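You operate a simulated robot arm through the tools that you are given. There is no shell and no other tool.

You are at the controls of a simulated robot arm. One attempt, no reset.

JOB
Send the leaking capsule through the hopper to the REWORK crate.
Fine: it lies on the sorting bench; set the chute lever before you open the gate, shut the gate after.
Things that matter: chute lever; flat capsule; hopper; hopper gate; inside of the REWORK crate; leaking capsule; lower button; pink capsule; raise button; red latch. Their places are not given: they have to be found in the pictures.

It is judged by the outcome, as a careful person would: the job done as asked, and still so three seconds after it is handed in. It fails if anything else is knocked over, pushed out of place, dropped, spilled or broken.

ROBOT AND FRAMES
A 7-joint arm with a two-finger parallel gripper, fixed in place. Base frame: the origin is on the floor under the middle of its stand, x ahead of it, y to its left, z up; the work surface is at about z = 580. Units: mm, degrees, N and s.
It reaches about 1147 mm from its shoulder. Its first joint turns from -166.0 to 166.0 degrees. Payload 3.43 kg.
The TCP is the grasp point between the finger pads, 30 mm short of the fingertips. In the tool frame z runs along the fingers and y along their closing line. Largest opening 94 mm; finger width 28, thickness 10; the body of the gripper, 50 by 96 mm, starts 55 mm behind the TCP.
Orientation is that of the tool frame in the base frame, as [roll, pitch, yaw] about the fixed x, y, z axes, in that order (R = Rz(yaw) Ry(pitch) Rx(roll)). With the fingers straight down and closing along the base's y, the tool's x points along the base's -x, its y along +y and its z along -z.

CONTROLS
- The arm moves only by the tool step_arm. Its argument "moves" is a list of rows, each an object of numbers (a shift or turn left out is 0, a gripper value left out holds the last): "dx", "dy", "dz": the shift along the tool's x, y, z in units of 40 mm (1.0 is 40 mm); "wx", "wy", "wz": the turn, a rotation vector about the tool's x, y, z in units of 5 degrees (1.0 is 5 degrees); "claw": the opening, from 0 (shut) to 1 (fully open). In form: [{"dx": .., "dy": .., "dz": .., "wx": .., "wy": .., "wz": .., "claw": ..}, ...]. A call has 1 to 20 rows; each row shifts and turns the commanded pose from where the row before left it, along the tool's axes as they then stand. A call with a number of a shift or a turn outside -1 to 1 is refused whole. Each row takes 0.2 s and may step no farther than 50 mm and 8.6 degrees from the row before; otherwise, or with a gripper value out of range, the whole call is refused. A pose out of reach is approached as far as the arm can. The call stops where the force on the tool passes 90 N (or 10 N more than at its start, if that is more) or the arm is blocked; 0.2 s more then pass. The fingers move at their own pace (about 45 mm/s each) and stop on an object; they squeeze with about 37 N. The grip force told is the motor's: it shows also when the fingers shut on nothing. Time passes only in rows, and 0.2 s behind the last, so rows that do not move let the fingers close. The reply holds the time, the measured pose of the TCP, the force on the tool along the base axes, the opening and the grip force, in the units named above and with some noise, with the torque about the TCP (base axes, N m) and any sound that the robot's microphone picked up, and new pictures: "pictures" is both (left out), scene, wrist or none.
- Cameras (640 x 400 px; columns grow to the right, rows downward): "scene" is fixed at [51.2, -499.7, 1490]; the picture's right is [0.37, -0.93, 0.00], its down [-0.62, -0.25, -0.74] and it looks along [0.69, 0.28, -0.67] (base axes); focal length 263 px, centre (320, 200). "wrist" rides on the gripper at [76, 14, -103] in the tool frame; the picture's right is [-0.18, 0.98, 0.00], its down [-0.75, -0.14, -0.64] and it looks along [-0.63, -0.12, 0.77] (tool axes); focal length 243 px, centre (320, 200).
- measure_at(camera, pixels): for up to 12 pixels [column, row] of the newest picture of that camera ("zoom" is the newest enlarged one), the place [x, y, z] in the base frame of the surface seen there, good to about 2 mm. The clock stands still meanwhile.
- zoom(camera, box): a new picture of the part [left, top, right, bottom] of that camera's present view, enlarged. The clock stands still meanwhile.
- close_job(): hands the job in; it is judged then, once.

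Leave the gripper open and the arm clear of the work at the hand-in unless told otherwise.

The tools are called as name(argument=value, ...) on one line, values as JSON. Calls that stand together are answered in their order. step_arm: Moves the arm, as the interface text tells. Its arguments: {"type":"object","properties":{"moves":{"type":"array"},"pictures":{"type":"string","enum":["both","scene","wrist","none"]}},"required":["moves"]} The other tools are called the same way: measure_at (camera, pixels) gives the place of the surface under pixels of a picture; zoom (camera, box) takes an enlarged picture of a part of a camera's view; close_job () hands the job in.

At the start:

```text
t: 0.0
position: [535.9, -303.0, 1266.5]
tcp_rot: [180.0, 0.0, -179.9]
ft_force: [-0.6, 1.1, -0.2]
wrist_torque: [0.04, 0.02, 0.02]
grip_width: 94.0
finger_force: 0.1
```

scene: 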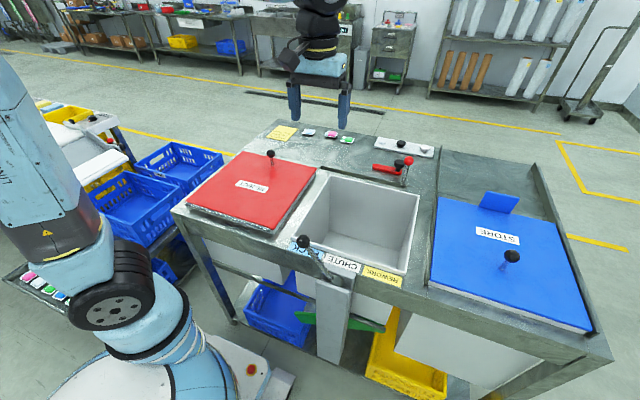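
wrist: 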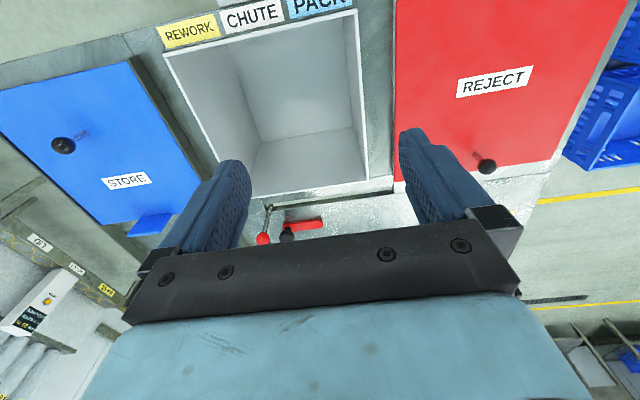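

I see a bench with a red REJECT lid, an open grey hopper in the middle, a blue STORE lid, a CHUTE lever with black knob near (303,241), a red latch/gate handle near (390,168), small capsules on the far edge around (283–347,133), and a small panel with buttons near (405,147). I'll zoom in on these first.

zoom(camera="scene", box=[250, 110, 450, 235])

zoom(camera="scene", box=[230, 220, 460, 390])

zoom(camera="scene", box=[0, 80, 240, 320])

zoom(camera="scene", box=[420, 130, 640, 400])

```text
3.20 times, centred on (350, 172) of scene
```

zoom: 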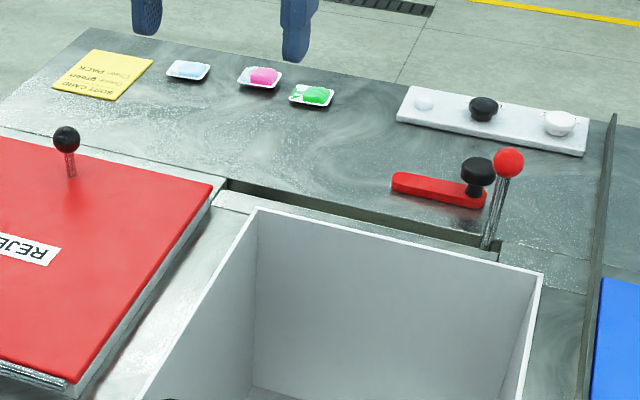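

```text
2.35 times, centred on (345, 305) of scene
```

zoom: 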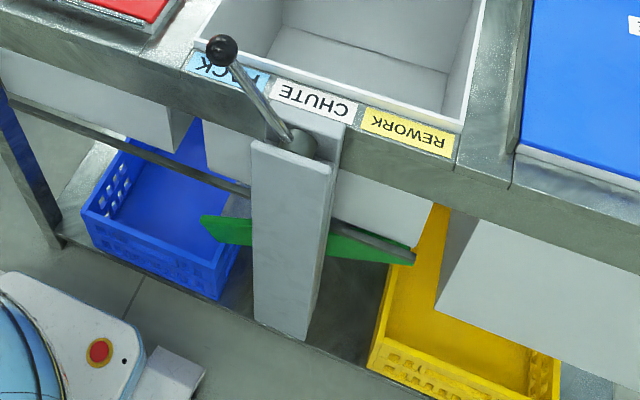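

```text
1.67 times, centred on (120, 200) of scene
```

zoom: 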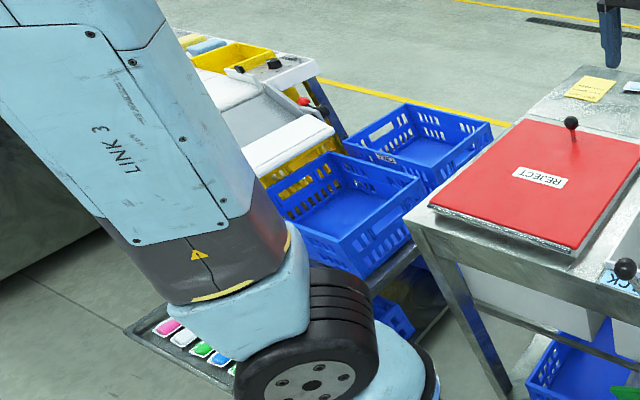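

```text
1.48 times, centred on (530, 265) of scene
```

zoom: 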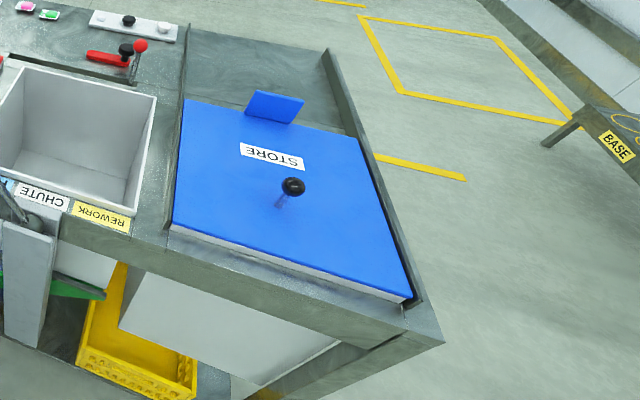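

Next, a close look at the three small capsules and the yellow card, the buttons, and the gate/latch.

zoom(camera="scene", box=[262, 118, 362, 152])

zoom(camera="scene", box=[360, 130, 445, 195])

zoom(camera="wrist", box=[140, 0, 400, 250])

zoom(camera="wrist", box=[0, 200, 140, 340])

```text
6.40 times, centred on (312, 135) of scene
```

zoom: 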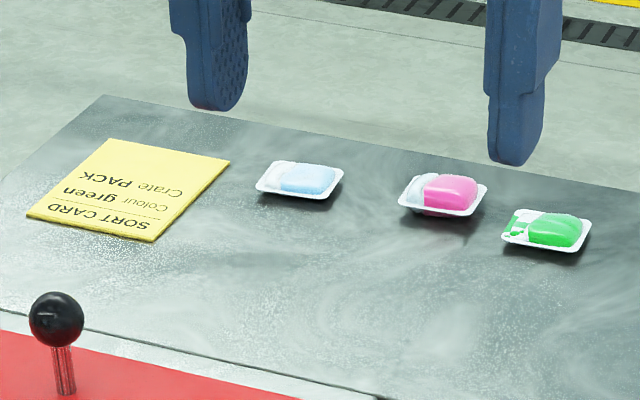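

```text
6.15 times, centred on (402, 162) of scene
```

zoom: 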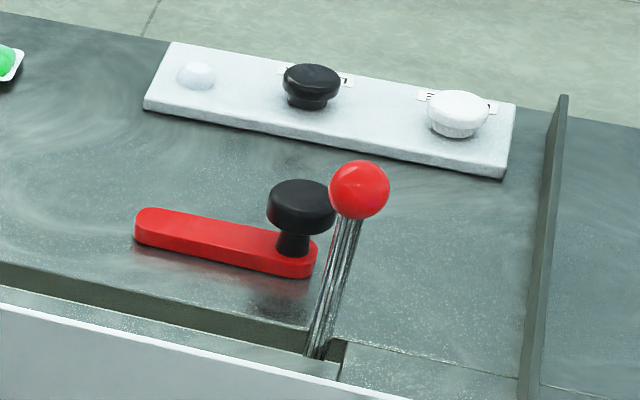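

```text
1.60 times, centred on (270, 125) of wrist
```

zoom: 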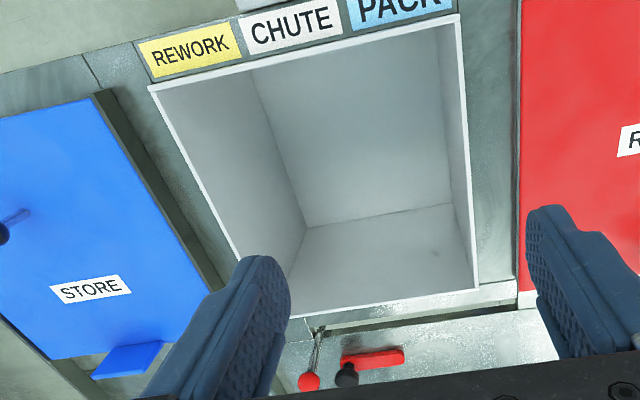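

```text
2.86 times, centred on (70, 270) of wrist
```

zoom: 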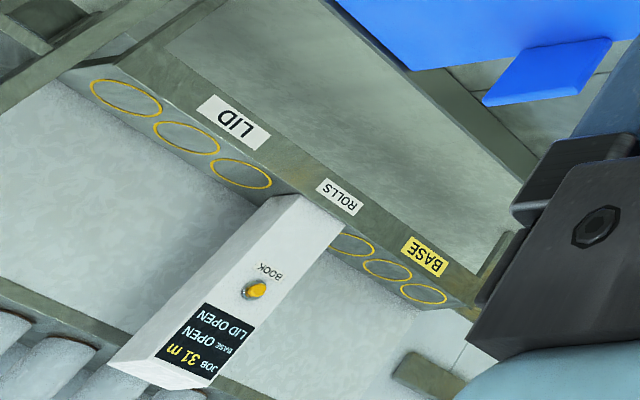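

The green capsule seems to have green spots on its tray, which would mean it leaks. The blue one looks low. I'll measure the key places before moving the wrist camera for a closer view.

measure_at(camera="scene", pixels=[[309, 132], [331, 134], [347, 140], [387, 142], [408, 145], [409, 160], [397, 163], [376, 167], [412, 188], [303, 241], [325, 272], [338, 265]])

measure_at(camera="scene", pixels=[[330, 178], [420, 197], [290, 240], [405, 275], [360, 250], [272, 153], [512, 257], [284, 132], [318, 172], [407, 188], [335, 205], [386, 275]])

zoom(camera="scene", box=[300, 120, 360, 150])

```text
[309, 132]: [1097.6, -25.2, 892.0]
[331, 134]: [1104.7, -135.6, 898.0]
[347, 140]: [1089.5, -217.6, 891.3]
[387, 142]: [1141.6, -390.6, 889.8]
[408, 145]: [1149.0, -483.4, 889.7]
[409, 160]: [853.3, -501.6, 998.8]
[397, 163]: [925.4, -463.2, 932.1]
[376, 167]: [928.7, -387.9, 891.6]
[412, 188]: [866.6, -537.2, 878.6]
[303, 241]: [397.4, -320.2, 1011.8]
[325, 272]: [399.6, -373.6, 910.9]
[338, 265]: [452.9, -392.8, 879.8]
```

```text
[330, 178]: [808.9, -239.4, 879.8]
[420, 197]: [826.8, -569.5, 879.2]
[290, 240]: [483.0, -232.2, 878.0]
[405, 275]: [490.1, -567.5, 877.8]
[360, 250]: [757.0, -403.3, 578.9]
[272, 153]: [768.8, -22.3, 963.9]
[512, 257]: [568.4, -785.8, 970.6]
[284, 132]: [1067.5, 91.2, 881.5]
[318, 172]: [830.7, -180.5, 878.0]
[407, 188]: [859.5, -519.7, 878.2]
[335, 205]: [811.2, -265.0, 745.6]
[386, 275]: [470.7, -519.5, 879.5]
```

```text
10.67 times, centred on (330, 135) of scene
```

zoom: 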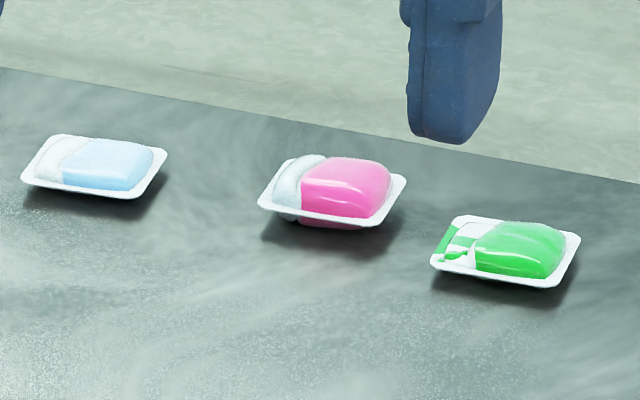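

The bench top is at z≈879. The capsules lie at about (1098,-25), (1105,-136) and (1090,-218), the buttons at (1142,-391) and (1149,-483), the red-ball rod at (853,-502,999) and the chute knob at (397,-320,1012). I'll move the wrist camera over the capsules, staying high at z≈1150, to look closer.

step_arm(moves=[{"dx": -0.785, "dy": 0.4, "dz": 0.29, "claw": 1}, {"dx": -0.785, "dy": 0.4, "dz": 0.29}, {"dx": -0.785, "dy": 0.4, "dz": 0.29}, {"dx": -0.785, "dy": 0.4, "dz": 0.29}, {"dx": -0.785, "dy": 0.4, "dz": 0.29}, {"dx": -0.785, "dy": 0.4, "dz": 0.29}, {"dx": -0.785, "dy": 0.4, "dz": 0.29}, {"dx": -0.785, "dy": 0.4, "dz": 0.29}, {"dx": -0.785, "dy": 0.4, "dz": 0.29}, {"dx": -0.785, "dy": 0.4, "dz": 0.29}, {}, {}])

```text
t: 2.6
position: [851.4, -144.0, 1147.9]
tcp_rot: [-179.9, 0.0, -179.9]
ft_force: [-0.3, 0.6, -0.3]
wrist_torque: [-0.02, 0.0, 0.02]
grip_width: 93.8
finger_force: 0.0
```

scene: 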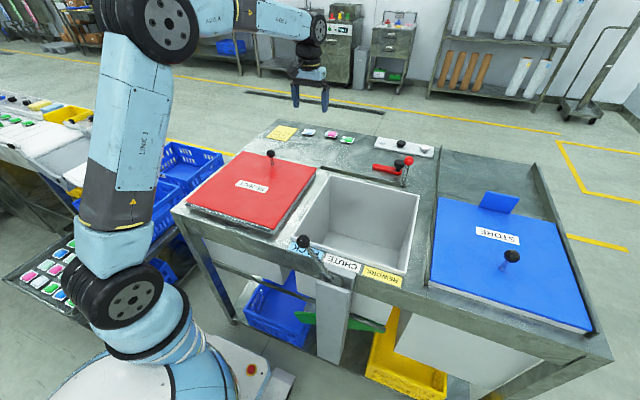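
wrist: 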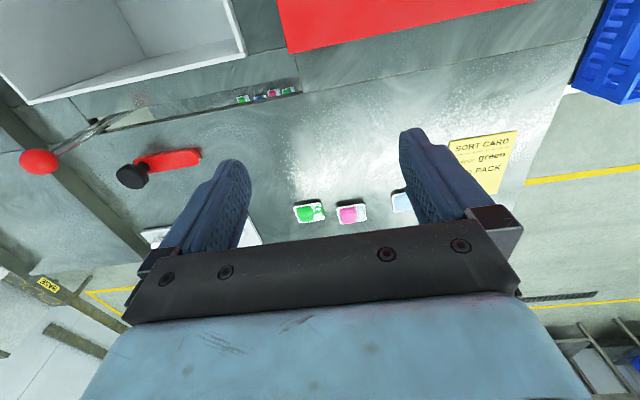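

In the wrist picture the green, pink and blue capsules are at about (309,212), (352,212) and (402,202). There are also coloured bits near (265,95) in the slot, and the scene view now shows another table at far left. I'll zoom in on all of these.

zoom(camera="wrist", box=[280, 185, 420, 235])

zoom(camera="wrist", box=[200, 70, 320, 120])

zoom(camera="scene", box=[0, 80, 130, 310])

zoom(camera="scene", box=[0, 90, 100, 200])

zoom(camera="scene", box=[0, 225, 90, 330])

```text
4.57 times, centred on (350, 210) of wrist
```

zoom: 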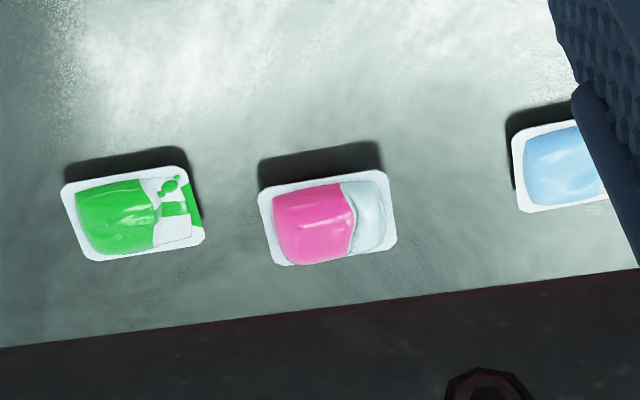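

```text
5.33 times, centred on (260, 95) of wrist
```

zoom: 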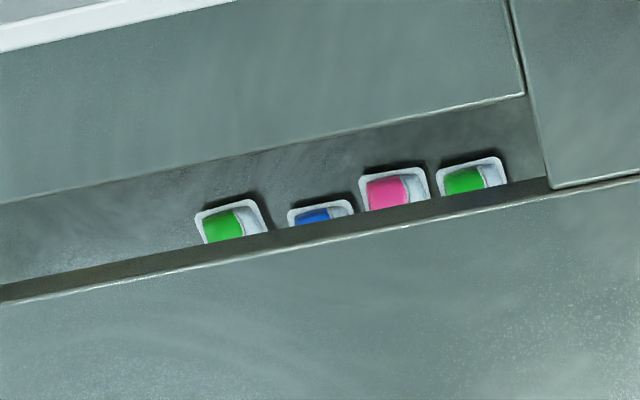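

```text
1.74 times, centred on (65, 195) of scene
```

zoom: 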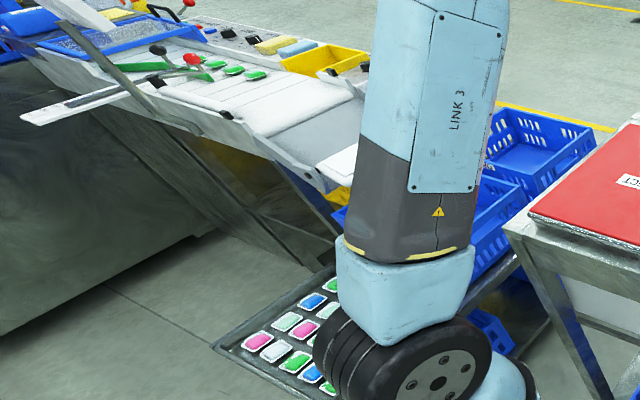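

```text
3.64 times, centred on (50, 145) of scene
```

zoom: 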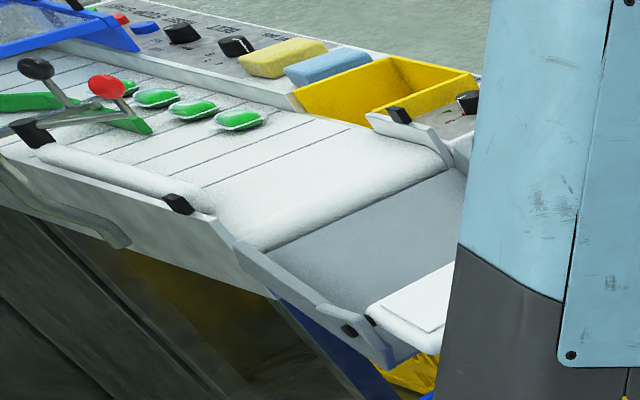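

```text
3.81 times, centred on (45, 278) of scene
```

zoom: 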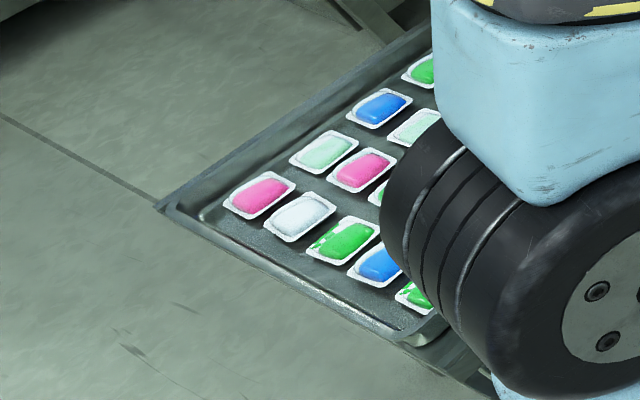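

The green capsule at wrist (309,212) has leaked gel smeared on its tray, so it's the leaking one. The pale blue one is the flat one. Next I'll measure where the items in the slot sit, the capsule rim geometry, and the robot's shoulder, to judge reach.

measure_at(camera="wrist", pixels=[[309, 212], [295, 207], [322, 203], [325, 217], [301, 222], [352, 212], [318, 212], [304, 212]])

measure_at(camera="wrist", pixels=[[243, 99], [275, 93], [250, 90], [290, 82], [150, 158], [190, 156], [130, 175], [38, 161], [160, 110], [293, 97], [100, 120], [175, 112]])

measure_at(camera="scene", pixels=[[130, 300], [165, 25], [205, 250], [320, 30]])

```text
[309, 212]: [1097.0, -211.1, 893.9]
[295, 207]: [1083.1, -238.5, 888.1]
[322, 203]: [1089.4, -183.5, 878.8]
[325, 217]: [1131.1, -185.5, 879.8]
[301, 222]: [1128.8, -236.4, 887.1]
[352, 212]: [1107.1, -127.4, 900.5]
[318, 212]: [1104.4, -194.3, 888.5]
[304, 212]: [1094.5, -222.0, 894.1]
```

```text
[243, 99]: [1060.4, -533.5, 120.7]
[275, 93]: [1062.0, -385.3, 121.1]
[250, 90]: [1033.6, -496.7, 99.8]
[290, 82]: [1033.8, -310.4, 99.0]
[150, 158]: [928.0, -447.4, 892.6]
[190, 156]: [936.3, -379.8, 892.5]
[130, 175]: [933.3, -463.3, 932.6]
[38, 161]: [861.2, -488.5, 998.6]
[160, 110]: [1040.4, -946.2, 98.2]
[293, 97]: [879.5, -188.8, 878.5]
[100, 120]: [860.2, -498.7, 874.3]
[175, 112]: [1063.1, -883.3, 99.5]
```

```text
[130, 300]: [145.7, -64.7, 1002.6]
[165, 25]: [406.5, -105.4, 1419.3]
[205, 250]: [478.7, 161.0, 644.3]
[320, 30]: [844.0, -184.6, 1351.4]
```

The slot items are just stock on a lower shelf at z≈100, so I'll leave them. The shoulder is around z≈1000. Next I'll move across, still at z≈1148, to view the button panel, latch and red-ball rod.

step_arm(moves=[{"dx": -0.1, "dy": -0.9}, {"dx": -0.1, "dy": -0.9}, {"dx": -0.1, "dy": -0.9}, {"dx": -0.1, "dy": -0.9}, {"dx": -0.1, "dy": -0.9}, {"dx": -0.1, "dy": -0.9}, {"dx": -0.1, "dy": -0.9}, {}, {}])

```text
t: 4.6
position: [878.0, -395.0, 1150.3]
tcp_rot: [-180.0, 0.0, 180.0]
ft_force: [-0.1, -0.3, 0.4]
wrist_torque: [-0.01, -0.02, 0.04]
grip_width: 93.9
finger_force: 0.1
```

scene: 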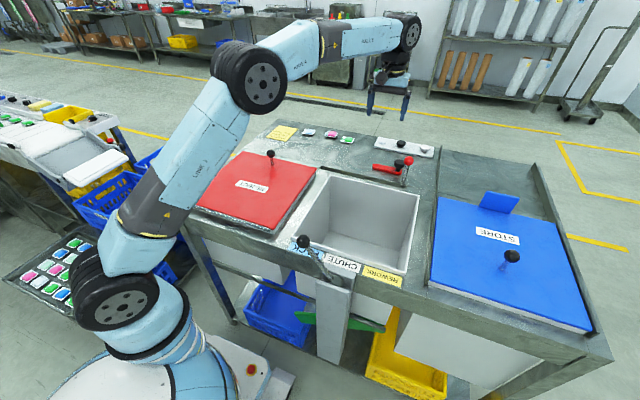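
wrist: 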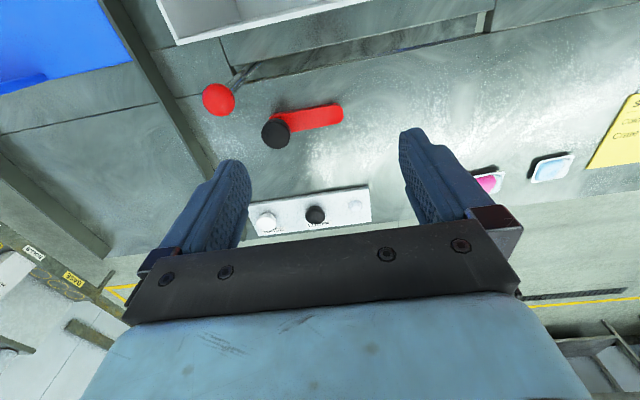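

zoom(camera="wrist", box=[240, 180, 390, 250])

zoom(camera="wrist", box=[190, 0, 500, 170])

zoom(camera="scene", box=[365, 130, 445, 180])

measure_at(camera="wrist", pixels=[[218, 99], [275, 134], [285, 127], [335, 115], [240, 75], [265, 222], [315, 213], [353, 205], [232, 80], [300, 50], [470, 35], [480, 20]])

```text
4.27 times, centred on (315, 215) of wrist
```

zoom: 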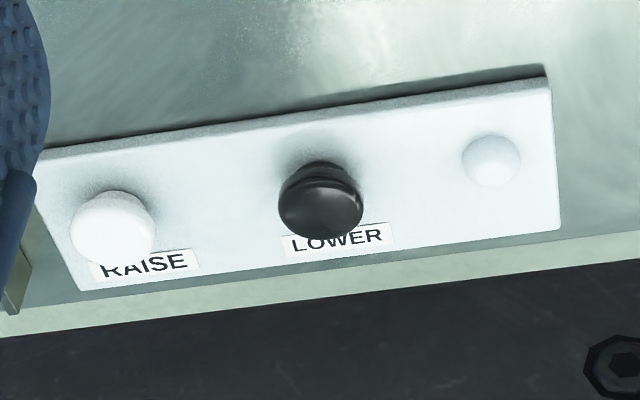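

```text
2.06 times, centred on (345, 85) of wrist
```

zoom: 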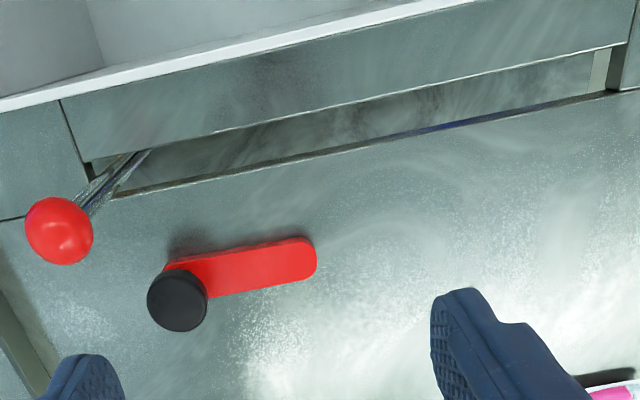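

```text
8.00 times, centred on (405, 155) of scene
```

zoom: 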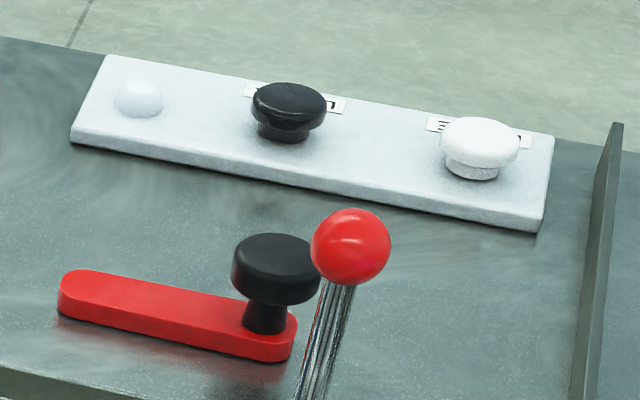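

```text
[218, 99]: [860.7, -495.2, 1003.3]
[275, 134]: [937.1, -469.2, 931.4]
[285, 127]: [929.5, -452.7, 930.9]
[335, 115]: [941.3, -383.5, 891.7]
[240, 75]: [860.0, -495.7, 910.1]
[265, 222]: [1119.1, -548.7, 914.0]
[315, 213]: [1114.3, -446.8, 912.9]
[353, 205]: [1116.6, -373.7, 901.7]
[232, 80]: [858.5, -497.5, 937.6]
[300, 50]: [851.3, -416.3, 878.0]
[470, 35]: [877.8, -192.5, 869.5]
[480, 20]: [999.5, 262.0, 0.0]
```

The panel reads RAISE (white, about (1119,-549)) and LOWER (black, about (1114,-447)), with a dome lamp on the right. The red-ball rod stands in the -y end of a long slot, so it's probably the sliding gate handle, with the red latch beside it. Next I'll measure the hopper inside, the chute lever and the crates.

measure_at(camera="scene", pixels=[[345, 240], [380, 255], [330, 230], [385, 225], [350, 210], [400, 240], [320, 240], [372, 262], [340, 225], [410, 215], [345, 248], [365, 235]])

measure_at(camera="scene", pixels=[[275, 310], [400, 345], [405, 370], [390, 310], [385, 327], [310, 317], [330, 320], [425, 365], [385, 365], [370, 378], [445, 378], [255, 290]])

zoom(camera="scene", box=[270, 220, 430, 320])

zoom(camera="scene", box=[340, 290, 480, 400])

```text
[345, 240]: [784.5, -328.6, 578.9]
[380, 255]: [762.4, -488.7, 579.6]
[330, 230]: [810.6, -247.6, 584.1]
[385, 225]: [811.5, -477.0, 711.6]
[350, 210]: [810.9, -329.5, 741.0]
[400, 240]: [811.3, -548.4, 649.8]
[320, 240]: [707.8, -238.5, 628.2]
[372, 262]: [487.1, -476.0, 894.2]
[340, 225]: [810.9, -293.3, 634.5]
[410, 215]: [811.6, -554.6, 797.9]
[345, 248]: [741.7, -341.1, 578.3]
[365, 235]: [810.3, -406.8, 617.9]
```

```text
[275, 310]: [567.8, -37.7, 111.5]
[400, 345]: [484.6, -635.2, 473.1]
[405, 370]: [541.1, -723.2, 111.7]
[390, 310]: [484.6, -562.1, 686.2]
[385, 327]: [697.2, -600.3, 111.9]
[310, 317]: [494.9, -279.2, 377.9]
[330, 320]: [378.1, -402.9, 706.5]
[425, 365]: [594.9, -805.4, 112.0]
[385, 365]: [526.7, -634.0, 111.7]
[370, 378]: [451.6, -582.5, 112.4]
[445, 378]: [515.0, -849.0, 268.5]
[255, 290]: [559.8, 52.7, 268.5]
```

```text
4.00 times, centred on (350, 270) of scene
```

zoom: 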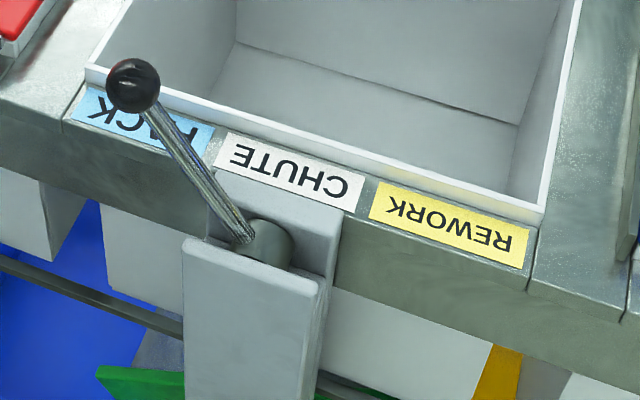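

```text
3.64 times, centred on (410, 345) of scene
```

zoom: 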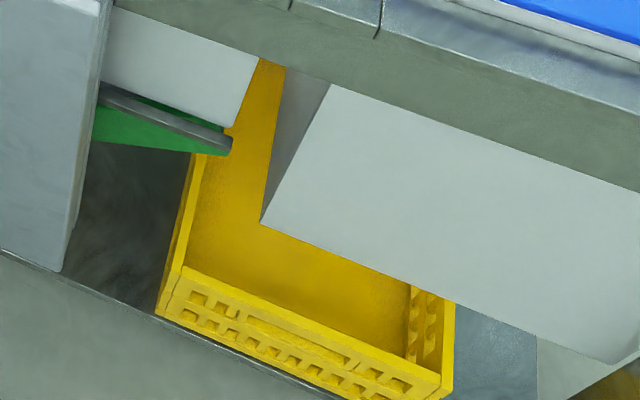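

The hopper floor is flat at z≈579, so that's the gate plate, and the rim is at z≈894. The chute lever currently leans to PACK (+y), with its knob near (405,-315,1000) and pivot near y≈-385, and the REWORK label is on the -y side. I'll measure the lever more closely before straddling it.

measure_at(camera="scene", pixels=[[303, 237], [299, 241], [307, 241], [303, 246], [313, 253], [320, 263], [327, 274], [330, 278], [336, 283], [319, 285]])

zoom(camera="scene", box=[285, 225, 365, 295])

```text
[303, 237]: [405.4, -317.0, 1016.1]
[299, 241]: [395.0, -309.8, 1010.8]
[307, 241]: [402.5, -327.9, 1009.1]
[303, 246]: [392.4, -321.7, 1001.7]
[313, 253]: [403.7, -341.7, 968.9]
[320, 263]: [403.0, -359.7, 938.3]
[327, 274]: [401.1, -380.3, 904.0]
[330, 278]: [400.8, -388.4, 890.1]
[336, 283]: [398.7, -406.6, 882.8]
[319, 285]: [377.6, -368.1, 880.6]
```

```text
5.71 times, centred on (325, 260) of scene
```

zoom: 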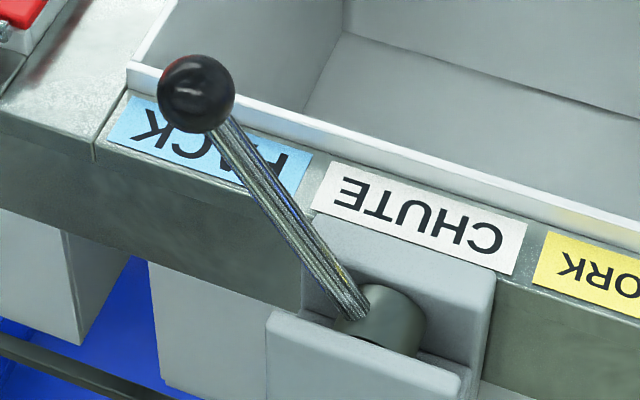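

The lever tilts about 32° from a pivot near (407,-400,873), with the knob centre near (406,-316,1001) and a length of about 150 mm. I'll move to above the knob at z≈1150 first.

step_arm(moves=[{"dx": 0.98, "dy": 0.165}, {"dx": 0.98, "dy": 0.165}, {"dx": 0.98, "dy": 0.165}, {"dx": 0.98, "dy": 0.165}, {"dx": 0.98, "dy": 0.165}, {"dx": 0.98, "dy": 0.165}, {"dx": 0.98, "dy": 0.165}, {"dx": 0.98, "dy": 0.165}, {"dx": 0.98, "dy": 0.165}, {"dx": 0.98, "dy": 0.165}, {"dx": 0.98, "dy": 0.165}, {"dx": 0.98, "dy": 0.165}, {}, {}])

```text
t: 7.6
position: [406.9, -316.6, 1149.7]
tcp_rot: [179.9, 0.0, 180.0]
ft_force: [0.4, 0.2, -1.0]
wrist_torque: [0.0, -0.01, -0.02]
grip_width: 94.0
finger_force: 0.1
```

scene: 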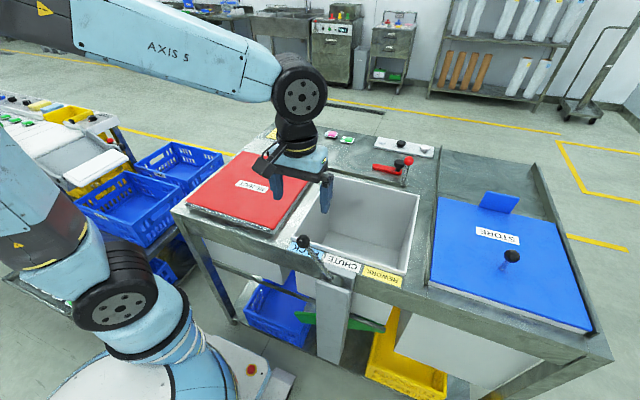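
wrist: 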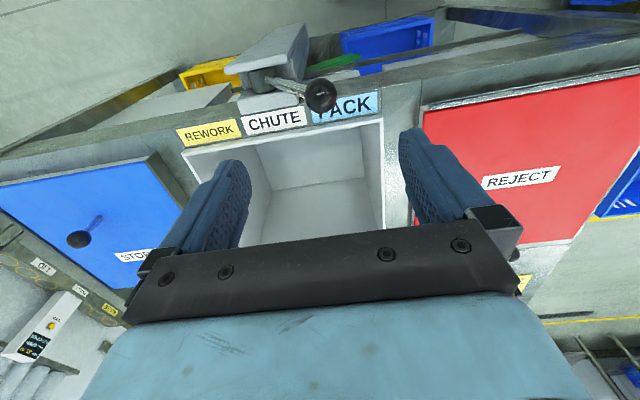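

The knob shows at wrist (321,95), between the fingers. I'll check its place from this camera.

measure_at(camera="wrist", pixels=[[321, 95], [308, 95], [333, 97], [321, 108], [300, 90], [285, 84]])

```text
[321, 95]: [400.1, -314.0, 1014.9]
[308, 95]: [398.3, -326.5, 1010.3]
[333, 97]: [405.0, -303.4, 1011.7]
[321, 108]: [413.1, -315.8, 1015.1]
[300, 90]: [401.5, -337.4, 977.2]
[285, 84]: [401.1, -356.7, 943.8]
```

That confirms the knob centre at about (406,-315,1001). I'll lower straight down to z≈1008, straddling the knob.

step_arm(moves=[{"dz": 0.89}, {"dz": 0.89}, {"dz": 0.89}, {"dz": 0.88}, {}])

```text
t: 8.8
position: [408.5, -315.2, 1006.6]
tcp_rot: [180.0, 0.0, 179.9]
ft_force: [1.1, 0.1, 0.6]
wrist_torque: [-0.02, 0.01, -0.01]
grip_width: 94.1
finger_force: 0.1
```

scene: 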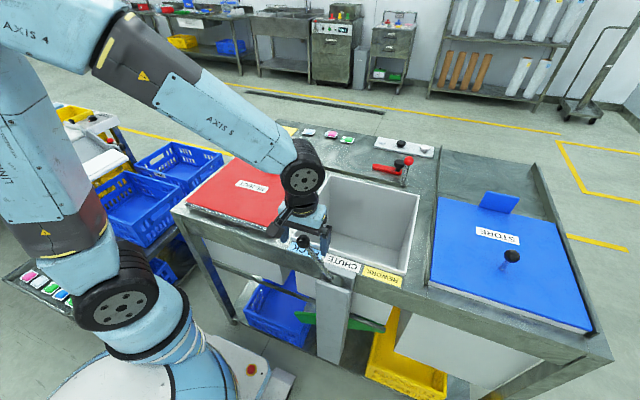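
wrist: 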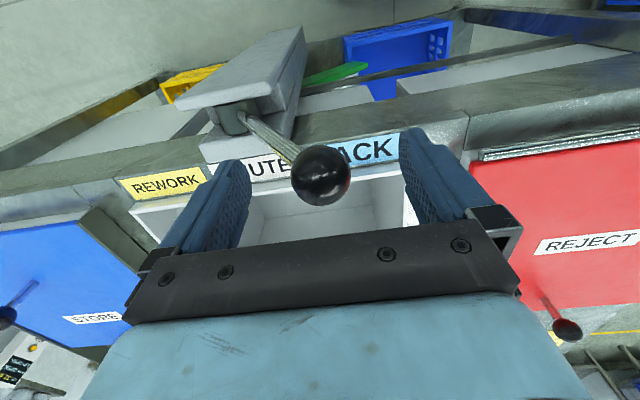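

The knob is between the fingers, so I'll push toward -y (REWORK side) in modest steps.

step_arm(moves=[{"dy": -0.6}, {"dy": -0.6}, {"dy": -0.6}, {"dy": -0.6}, {"dy": -0.6}, {"dy": -0.6}, {}])

```text
t: 10.4
position: [407.5, -459.2, 1007.6]
tcp_rot: [180.0, 0.0, -180.0]
ft_force: [-0.2, 0.1, 0.0]
wrist_torque: [0.0, 0.01, 0.03]
grip_width: 94.1
finger_force: 0.0
```

scene: 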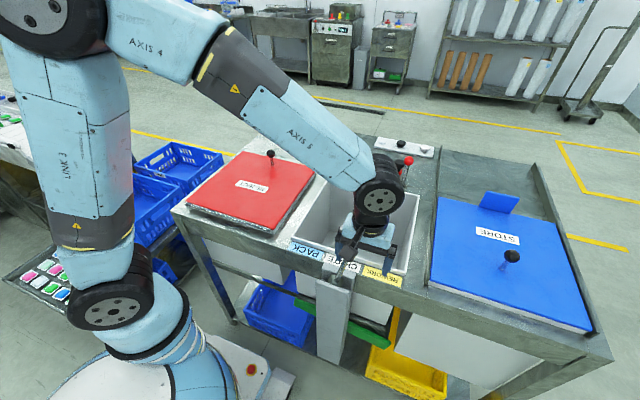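
wrist: 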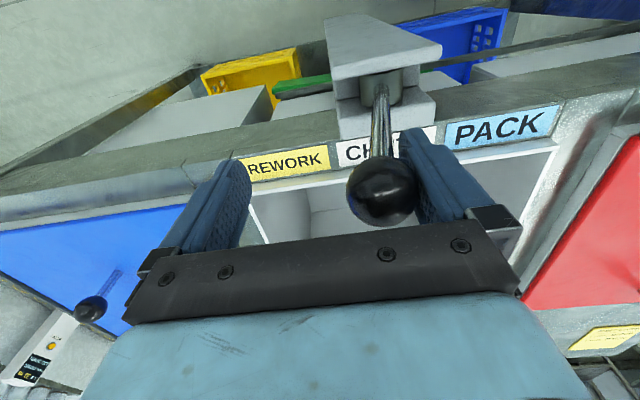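

The lever moved freely and is now about upright, with no force shown. I'll keep pushing to the REWORK end.

step_arm(moves=[{"dy": -0.5}, {"dy": -0.5}, {"dy": -0.3}, {}])

```text
t: 11.4
position: [409.0, -510.0, 1008.9]
tcp_rot: [179.9, 0.0, -179.9]
ft_force: [-1.9, 19.8, 4.7]
wrist_torque: [0.8, 0.12, 0.03]
grip_width: 94.0
finger_force: 0.4
```

scene: 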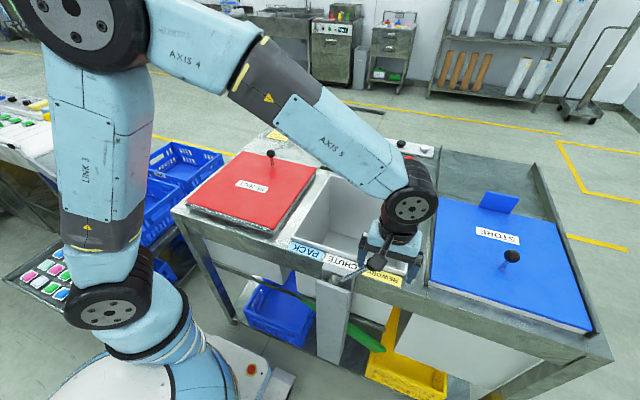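
wrist: 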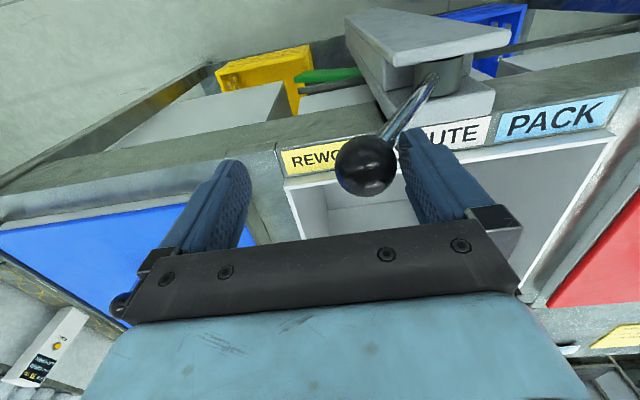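

The sideways force rose to about 20 N, so the lever is at its REWORK stop. I'll back off a little toward +y, rise clear, and check it stays.

step_arm(moves=[{"dy": 0.5}, {"dz": -0.9}, {"dz": -0.9}, {"dz": -0.9}, {"dz": -0.9}, {}])

measure_at(camera="scene", pixels=[[365, 258], [375, 262]])

zoom(camera="scene", box=[270, 220, 450, 390])

```text
t: 12.8
position: [409.9, -492.4, 1153.6]
tcp_rot: [-180.0, 0.0, -179.9]
ft_force: [-0.1, 0.3, 0.0]
wrist_torque: [-0.02, -0.02, 0.02]
grip_width: 94.0
finger_force: 0.0
```

scene: 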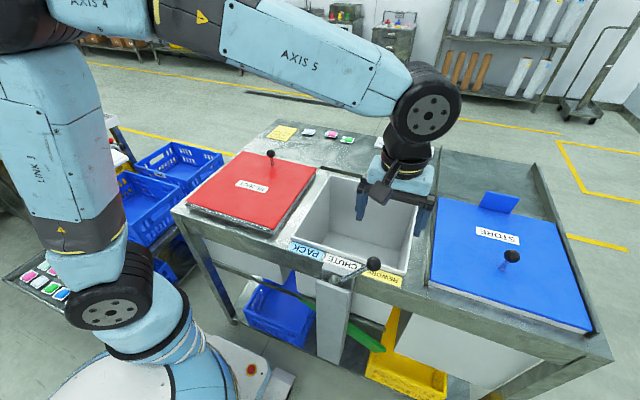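
wrist: 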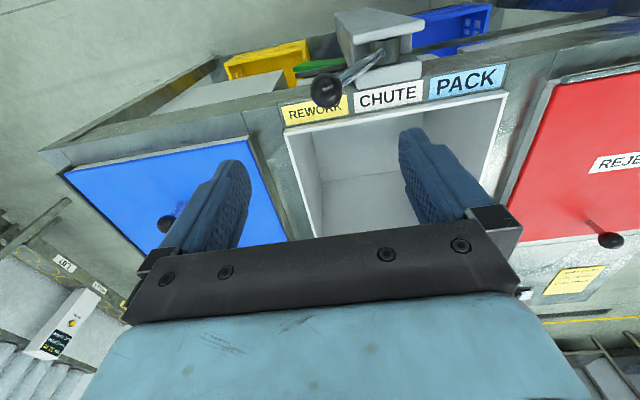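

```text
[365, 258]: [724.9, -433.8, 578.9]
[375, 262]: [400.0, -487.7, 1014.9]
```

```text
2.35 times, centred on (360, 305) of scene
```

zoom: 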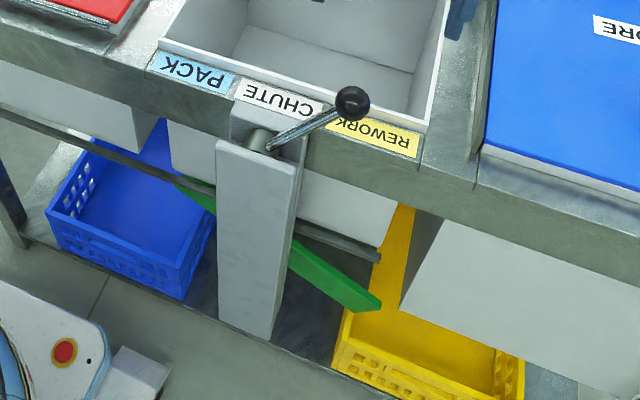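

The chute lever stayed at REWORK, with its knob now at (400,-488,1015), and the green flap slopes down toward the yellow crate. Next comes the leaking green capsule. I'll travel high at z≈1154 to near (1000,-212).

step_arm(moves=[{"dx": -0.868, "dy": 0.412}, {"dx": -0.868, "dy": 0.412}, {"dx": -0.868, "dy": 0.412}, {"dx": -0.868, "dy": 0.412}, {"dx": -0.868, "dy": 0.412}, {"dx": -0.868, "dy": 0.412}, {"dx": -0.868, "dy": 0.412}, {"dx": -0.868, "dy": 0.412}, {"dx": -0.868, "dy": 0.412}, {"dx": -0.868, "dy": 0.412}, {"dx": -0.868, "dy": 0.412}, {"dx": -0.868, "dy": 0.412}, {"dx": -0.868, "dy": 0.412}, {"dx": -0.868, "dy": 0.412}, {"dx": -0.868, "dy": 0.412}, {"dx": -0.868, "dy": 0.412}, {"dx": -0.868, "dy": 0.412}, {}, {}])

```text
t: 16.8
position: [998.5, -211.5, 1150.7]
tcp_rot: [-179.9, 0.0, -179.9]
ft_force: [0.2, -0.6, 0.0]
wrist_torque: [-0.02, 0.0, 0.02]
grip_width: 93.9
finger_force: 0.1
```

scene: 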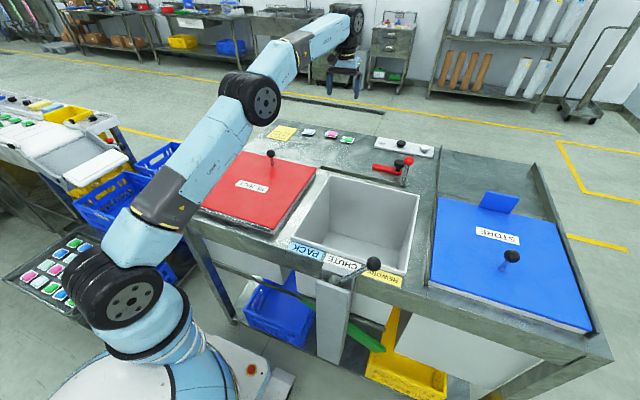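
wrist: 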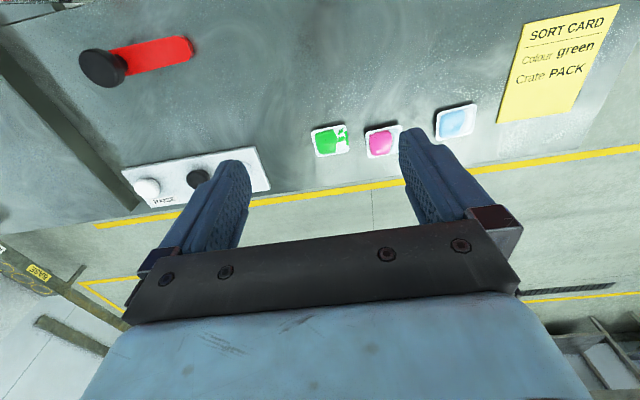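

The capsules are clear now, with green at (330,140), pink at (382,141) and blue at (456,121). I'll zoom in and measure them precisely.

zoom(camera="wrist", box=[295, 95, 495, 175])

measure_at(camera="wrist", pixels=[[313, 131], [344, 125], [348, 151], [318, 156], [330, 140], [340, 133], [366, 132], [398, 127], [370, 157], [382, 141], [326, 143], [335, 160]])

```text
3.20 times, centred on (395, 135) of wrist
```

zoom: 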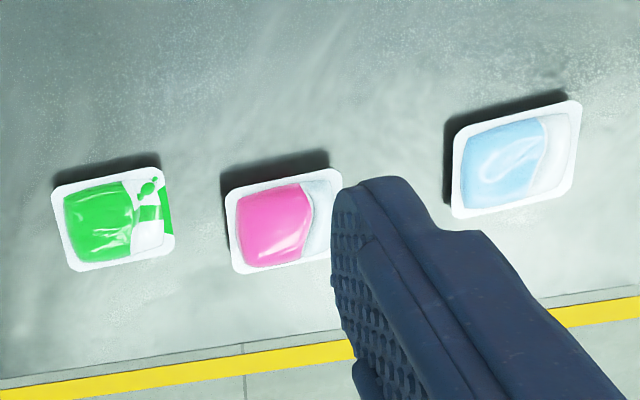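

```text
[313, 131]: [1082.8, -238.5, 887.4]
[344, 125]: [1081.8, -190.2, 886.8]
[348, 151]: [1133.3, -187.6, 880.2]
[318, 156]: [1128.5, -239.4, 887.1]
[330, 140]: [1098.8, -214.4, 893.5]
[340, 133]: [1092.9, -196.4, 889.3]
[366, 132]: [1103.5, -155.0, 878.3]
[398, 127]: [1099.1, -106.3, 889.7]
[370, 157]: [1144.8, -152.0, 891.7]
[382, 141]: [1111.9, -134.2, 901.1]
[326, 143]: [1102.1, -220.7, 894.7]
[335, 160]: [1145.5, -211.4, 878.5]
```

The green tray spans x≈1082–1129 and y≈-240 to -187, with its centre at about (1106,-213), rim z≈887 and top ≈894. Its pink neighbour is only about 28 mm away in y, so I'll turn the gripper 90° and close along x, clear of pink. I'm turning in place up high.

step_arm(moves=[{"wz": 1}, {"wz": 1}, {"wz": 1}, {"wz": 1}, {"wz": 1}, {"wz": 1}, {"wz": 1}, {"wz": 1}, {"wz": 1}, {"wz": 1}, {"wz": 1}, {"wz": 1}, {"wz": 1}, {"wz": 1}, {"wz": 1}, {"wz": 1}, {"wz": 1}, {"wz": 1}, {}, {}])

```text
t: 21.0
position: [999.5, -210.9, 1152.2]
tcp_rot: [-179.9, 0.0, 90.1]
ft_force: [0.1, 0.0, -0.4]
wrist_torque: [0.0, 0.0, -0.01]
grip_width: 93.8
finger_force: 0.1
```

scene: 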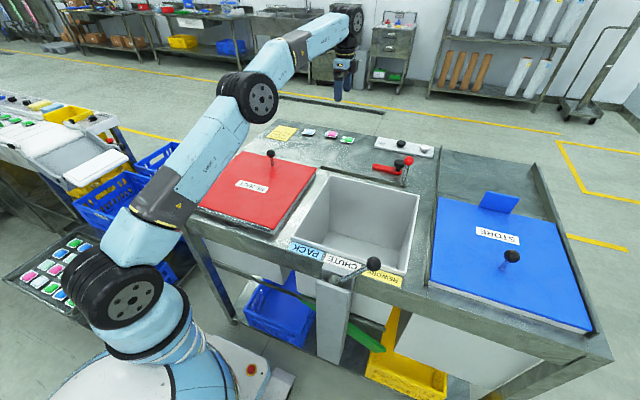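
wrist: 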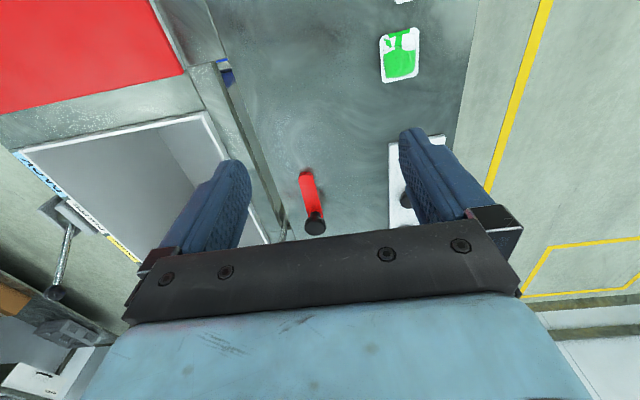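

The turn worked: yaw is 90, tool y points along +x and tool x along +y. I'll move above the green capsule at (1106,-213) and down to z≈1000, which also tests reach.

step_arm(moves=[{"dy": 0.665, "dx": -0.01}, {"dy": 0.665, "dx": -0.01}, {"dy": 0.665, "dx": -0.01}, {"dy": 0.665, "dx": -0.01}, {"dz": 0.8}, {"dz": 0.8}, {"dz": 0.8}, {"dz": 0.8}, {"dz": 0.6}, {}, {}])

```text
t: 23.4
position: [1027.8, -187.1, 967.7]
tcp_rot: [-179.9, 0.0, 90.0]
ft_force: [0.5, -0.2, -0.6]
wrist_torque: [0.02, -0.01, -0.01]
grip_width: 94.0
finger_force: 0.1
out of reach, approached as far as the arm can: row 1, 2, 3, 4
```

scene: 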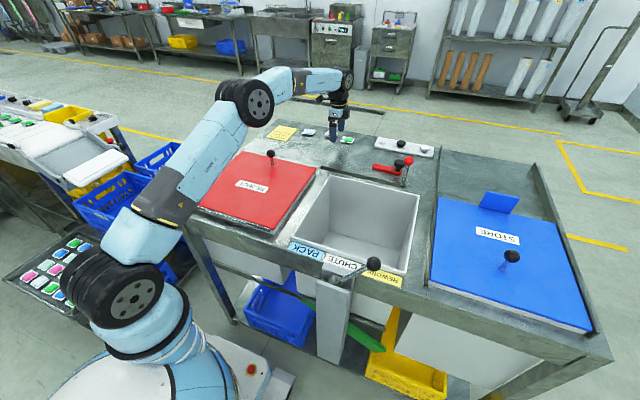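
wrist: 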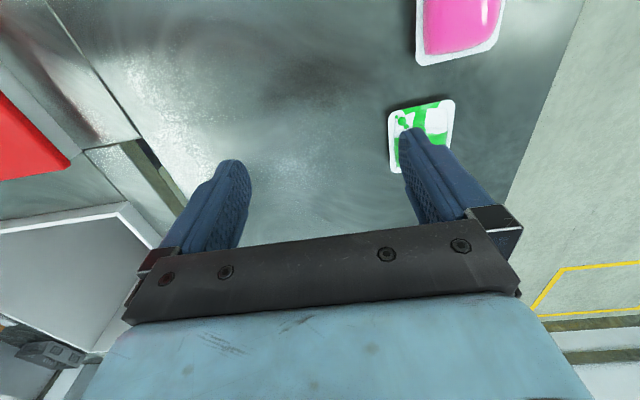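

The high vertical pose was out of reach, and the arm stopped short at (1028,-187,968). From the lower height there may be more reach, so I'll try the same target in small steps, keeping the fingertips at about 938, above the capsule tops at about 900.

step_arm(moves=[{"dy": 0.5, "dx": -0.2}, {"dy": 0.5, "dx": -0.2}, {}])

```text
t: 24.2
position: [1065.6, -203.5, 966.8]
tcp_rot: [-179.9, 0.0, 90.0]
ft_force: [0.5, 0.8, -0.5]
wrist_torque: [-0.01, 0.0, 0.01]
grip_width: 94.1
finger_force: 0.1
```

scene: 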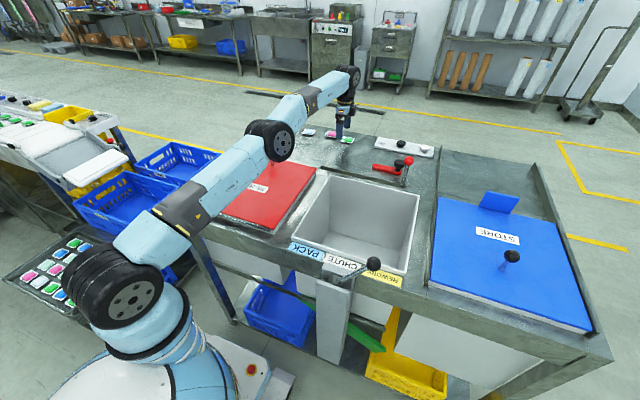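
wrist: 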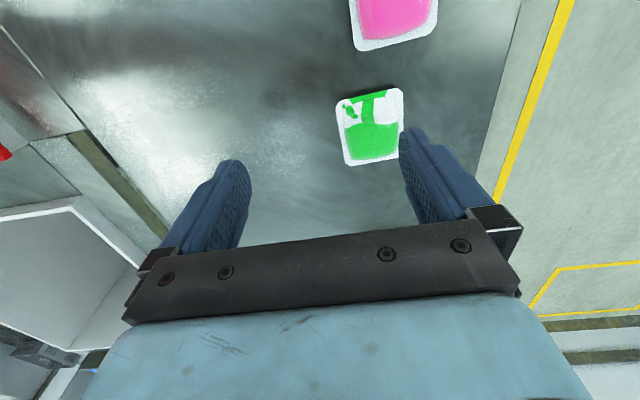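

Still reachable. Before stretching further I'll check the elbow's clearance above the REJECT lid knob at (769,-22,964).

measure_at(camera="scene", pixels=[[272, 155], [258, 160], [280, 158], [240, 190], [284, 145], [265, 150], [200, 225], [345, 82], [225, 205], [180, 225]])

zoom(camera="scene", box=[150, 60, 390, 260])

```text
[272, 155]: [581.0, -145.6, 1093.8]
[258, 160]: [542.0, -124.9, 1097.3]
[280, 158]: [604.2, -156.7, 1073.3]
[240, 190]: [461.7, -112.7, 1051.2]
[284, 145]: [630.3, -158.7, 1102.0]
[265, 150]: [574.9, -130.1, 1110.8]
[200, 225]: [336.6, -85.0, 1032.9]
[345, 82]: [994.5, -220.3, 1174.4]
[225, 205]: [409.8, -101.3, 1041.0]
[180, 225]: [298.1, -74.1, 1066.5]
```

```text
2.00 times, centred on (270, 160) of scene
```

zoom: 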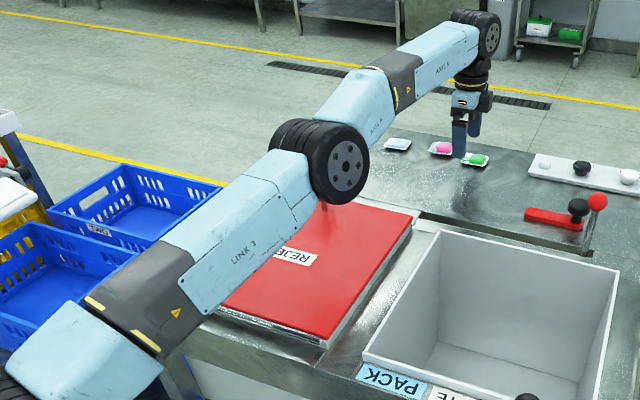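

The elbow sits at z≈1095, well above the REJECT knob, though the arm is nearly straight. I'll take small careful steps toward (1106,-213).

step_arm(moves=[{"dy": 0.35, "dx": -0.1, "dz": 0.2}, {"dy": 0.35, "dx": -0.1, "dz": 0.2}, {"dy": 0.3, "dx": -0.05, "dz": 0.1}, {}])

```text
t: 25.2
position: [1069.1, -203.1, 945.1]
tcp_rot: [-180.0, 0.0, 90.0]
ft_force: [-1.0, -0.2, -0.5]
wrist_torque: [-0.02, 0.03, 0.03]
grip_width: 94.0
finger_force: 0.0
out of reach, approached as far as the arm can: row 1, 2, 3
```

scene: 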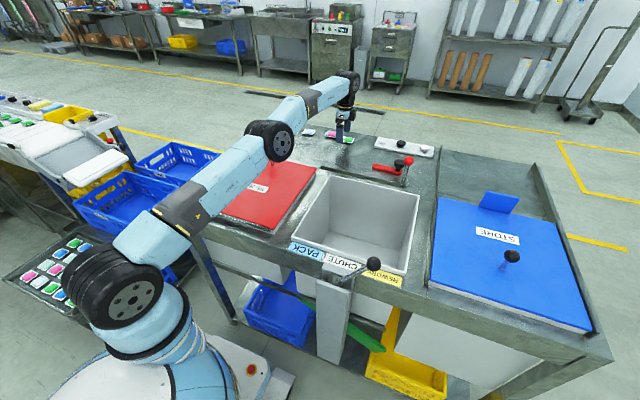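
wrist: 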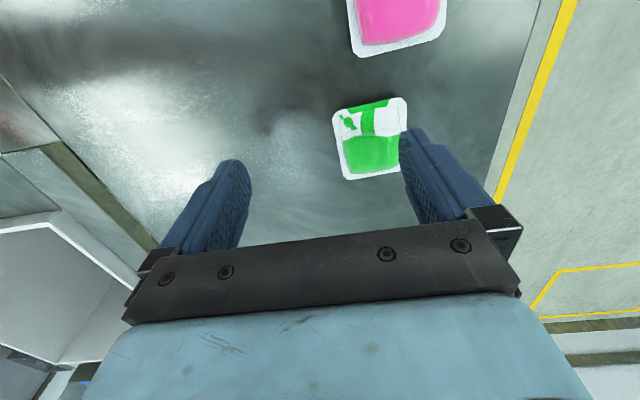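

The vertical tool stops about 40 mm short, at (1069,-203). I'll need to tilt the fingers outward about 15° and close along y so both fingertips stay level. I'll measure the green and pink trays from this close view for clearance first.

zoom(camera="wrist", box=[310, 0, 470, 200])

measure_at(camera="wrist", pixels=[[335, 112], [404, 98], [345, 178], [398, 171], [340, 145], [368, 103], [372, 150], [358, 55], [438, 38], [355, 30], [400, 47], [370, 120]])

```text
2.00 times, centred on (390, 100) of wrist
```

zoom: 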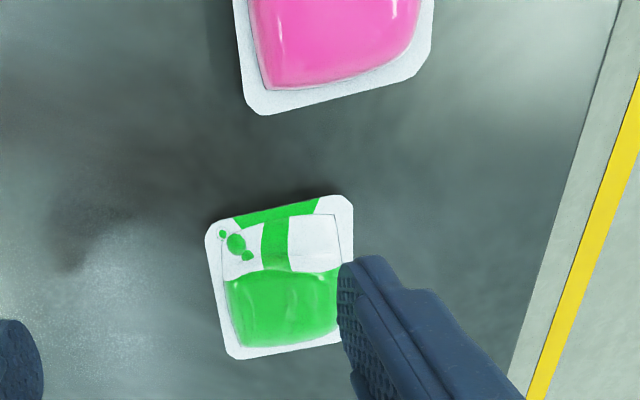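

```text
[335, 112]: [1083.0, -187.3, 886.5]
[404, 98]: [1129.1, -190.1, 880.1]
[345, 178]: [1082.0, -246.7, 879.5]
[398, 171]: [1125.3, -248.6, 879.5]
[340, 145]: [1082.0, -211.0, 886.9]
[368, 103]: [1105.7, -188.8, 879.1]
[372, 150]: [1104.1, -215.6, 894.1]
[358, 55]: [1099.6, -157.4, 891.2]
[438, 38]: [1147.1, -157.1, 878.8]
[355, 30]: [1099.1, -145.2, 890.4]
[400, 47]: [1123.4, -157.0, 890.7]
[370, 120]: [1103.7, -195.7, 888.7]
```

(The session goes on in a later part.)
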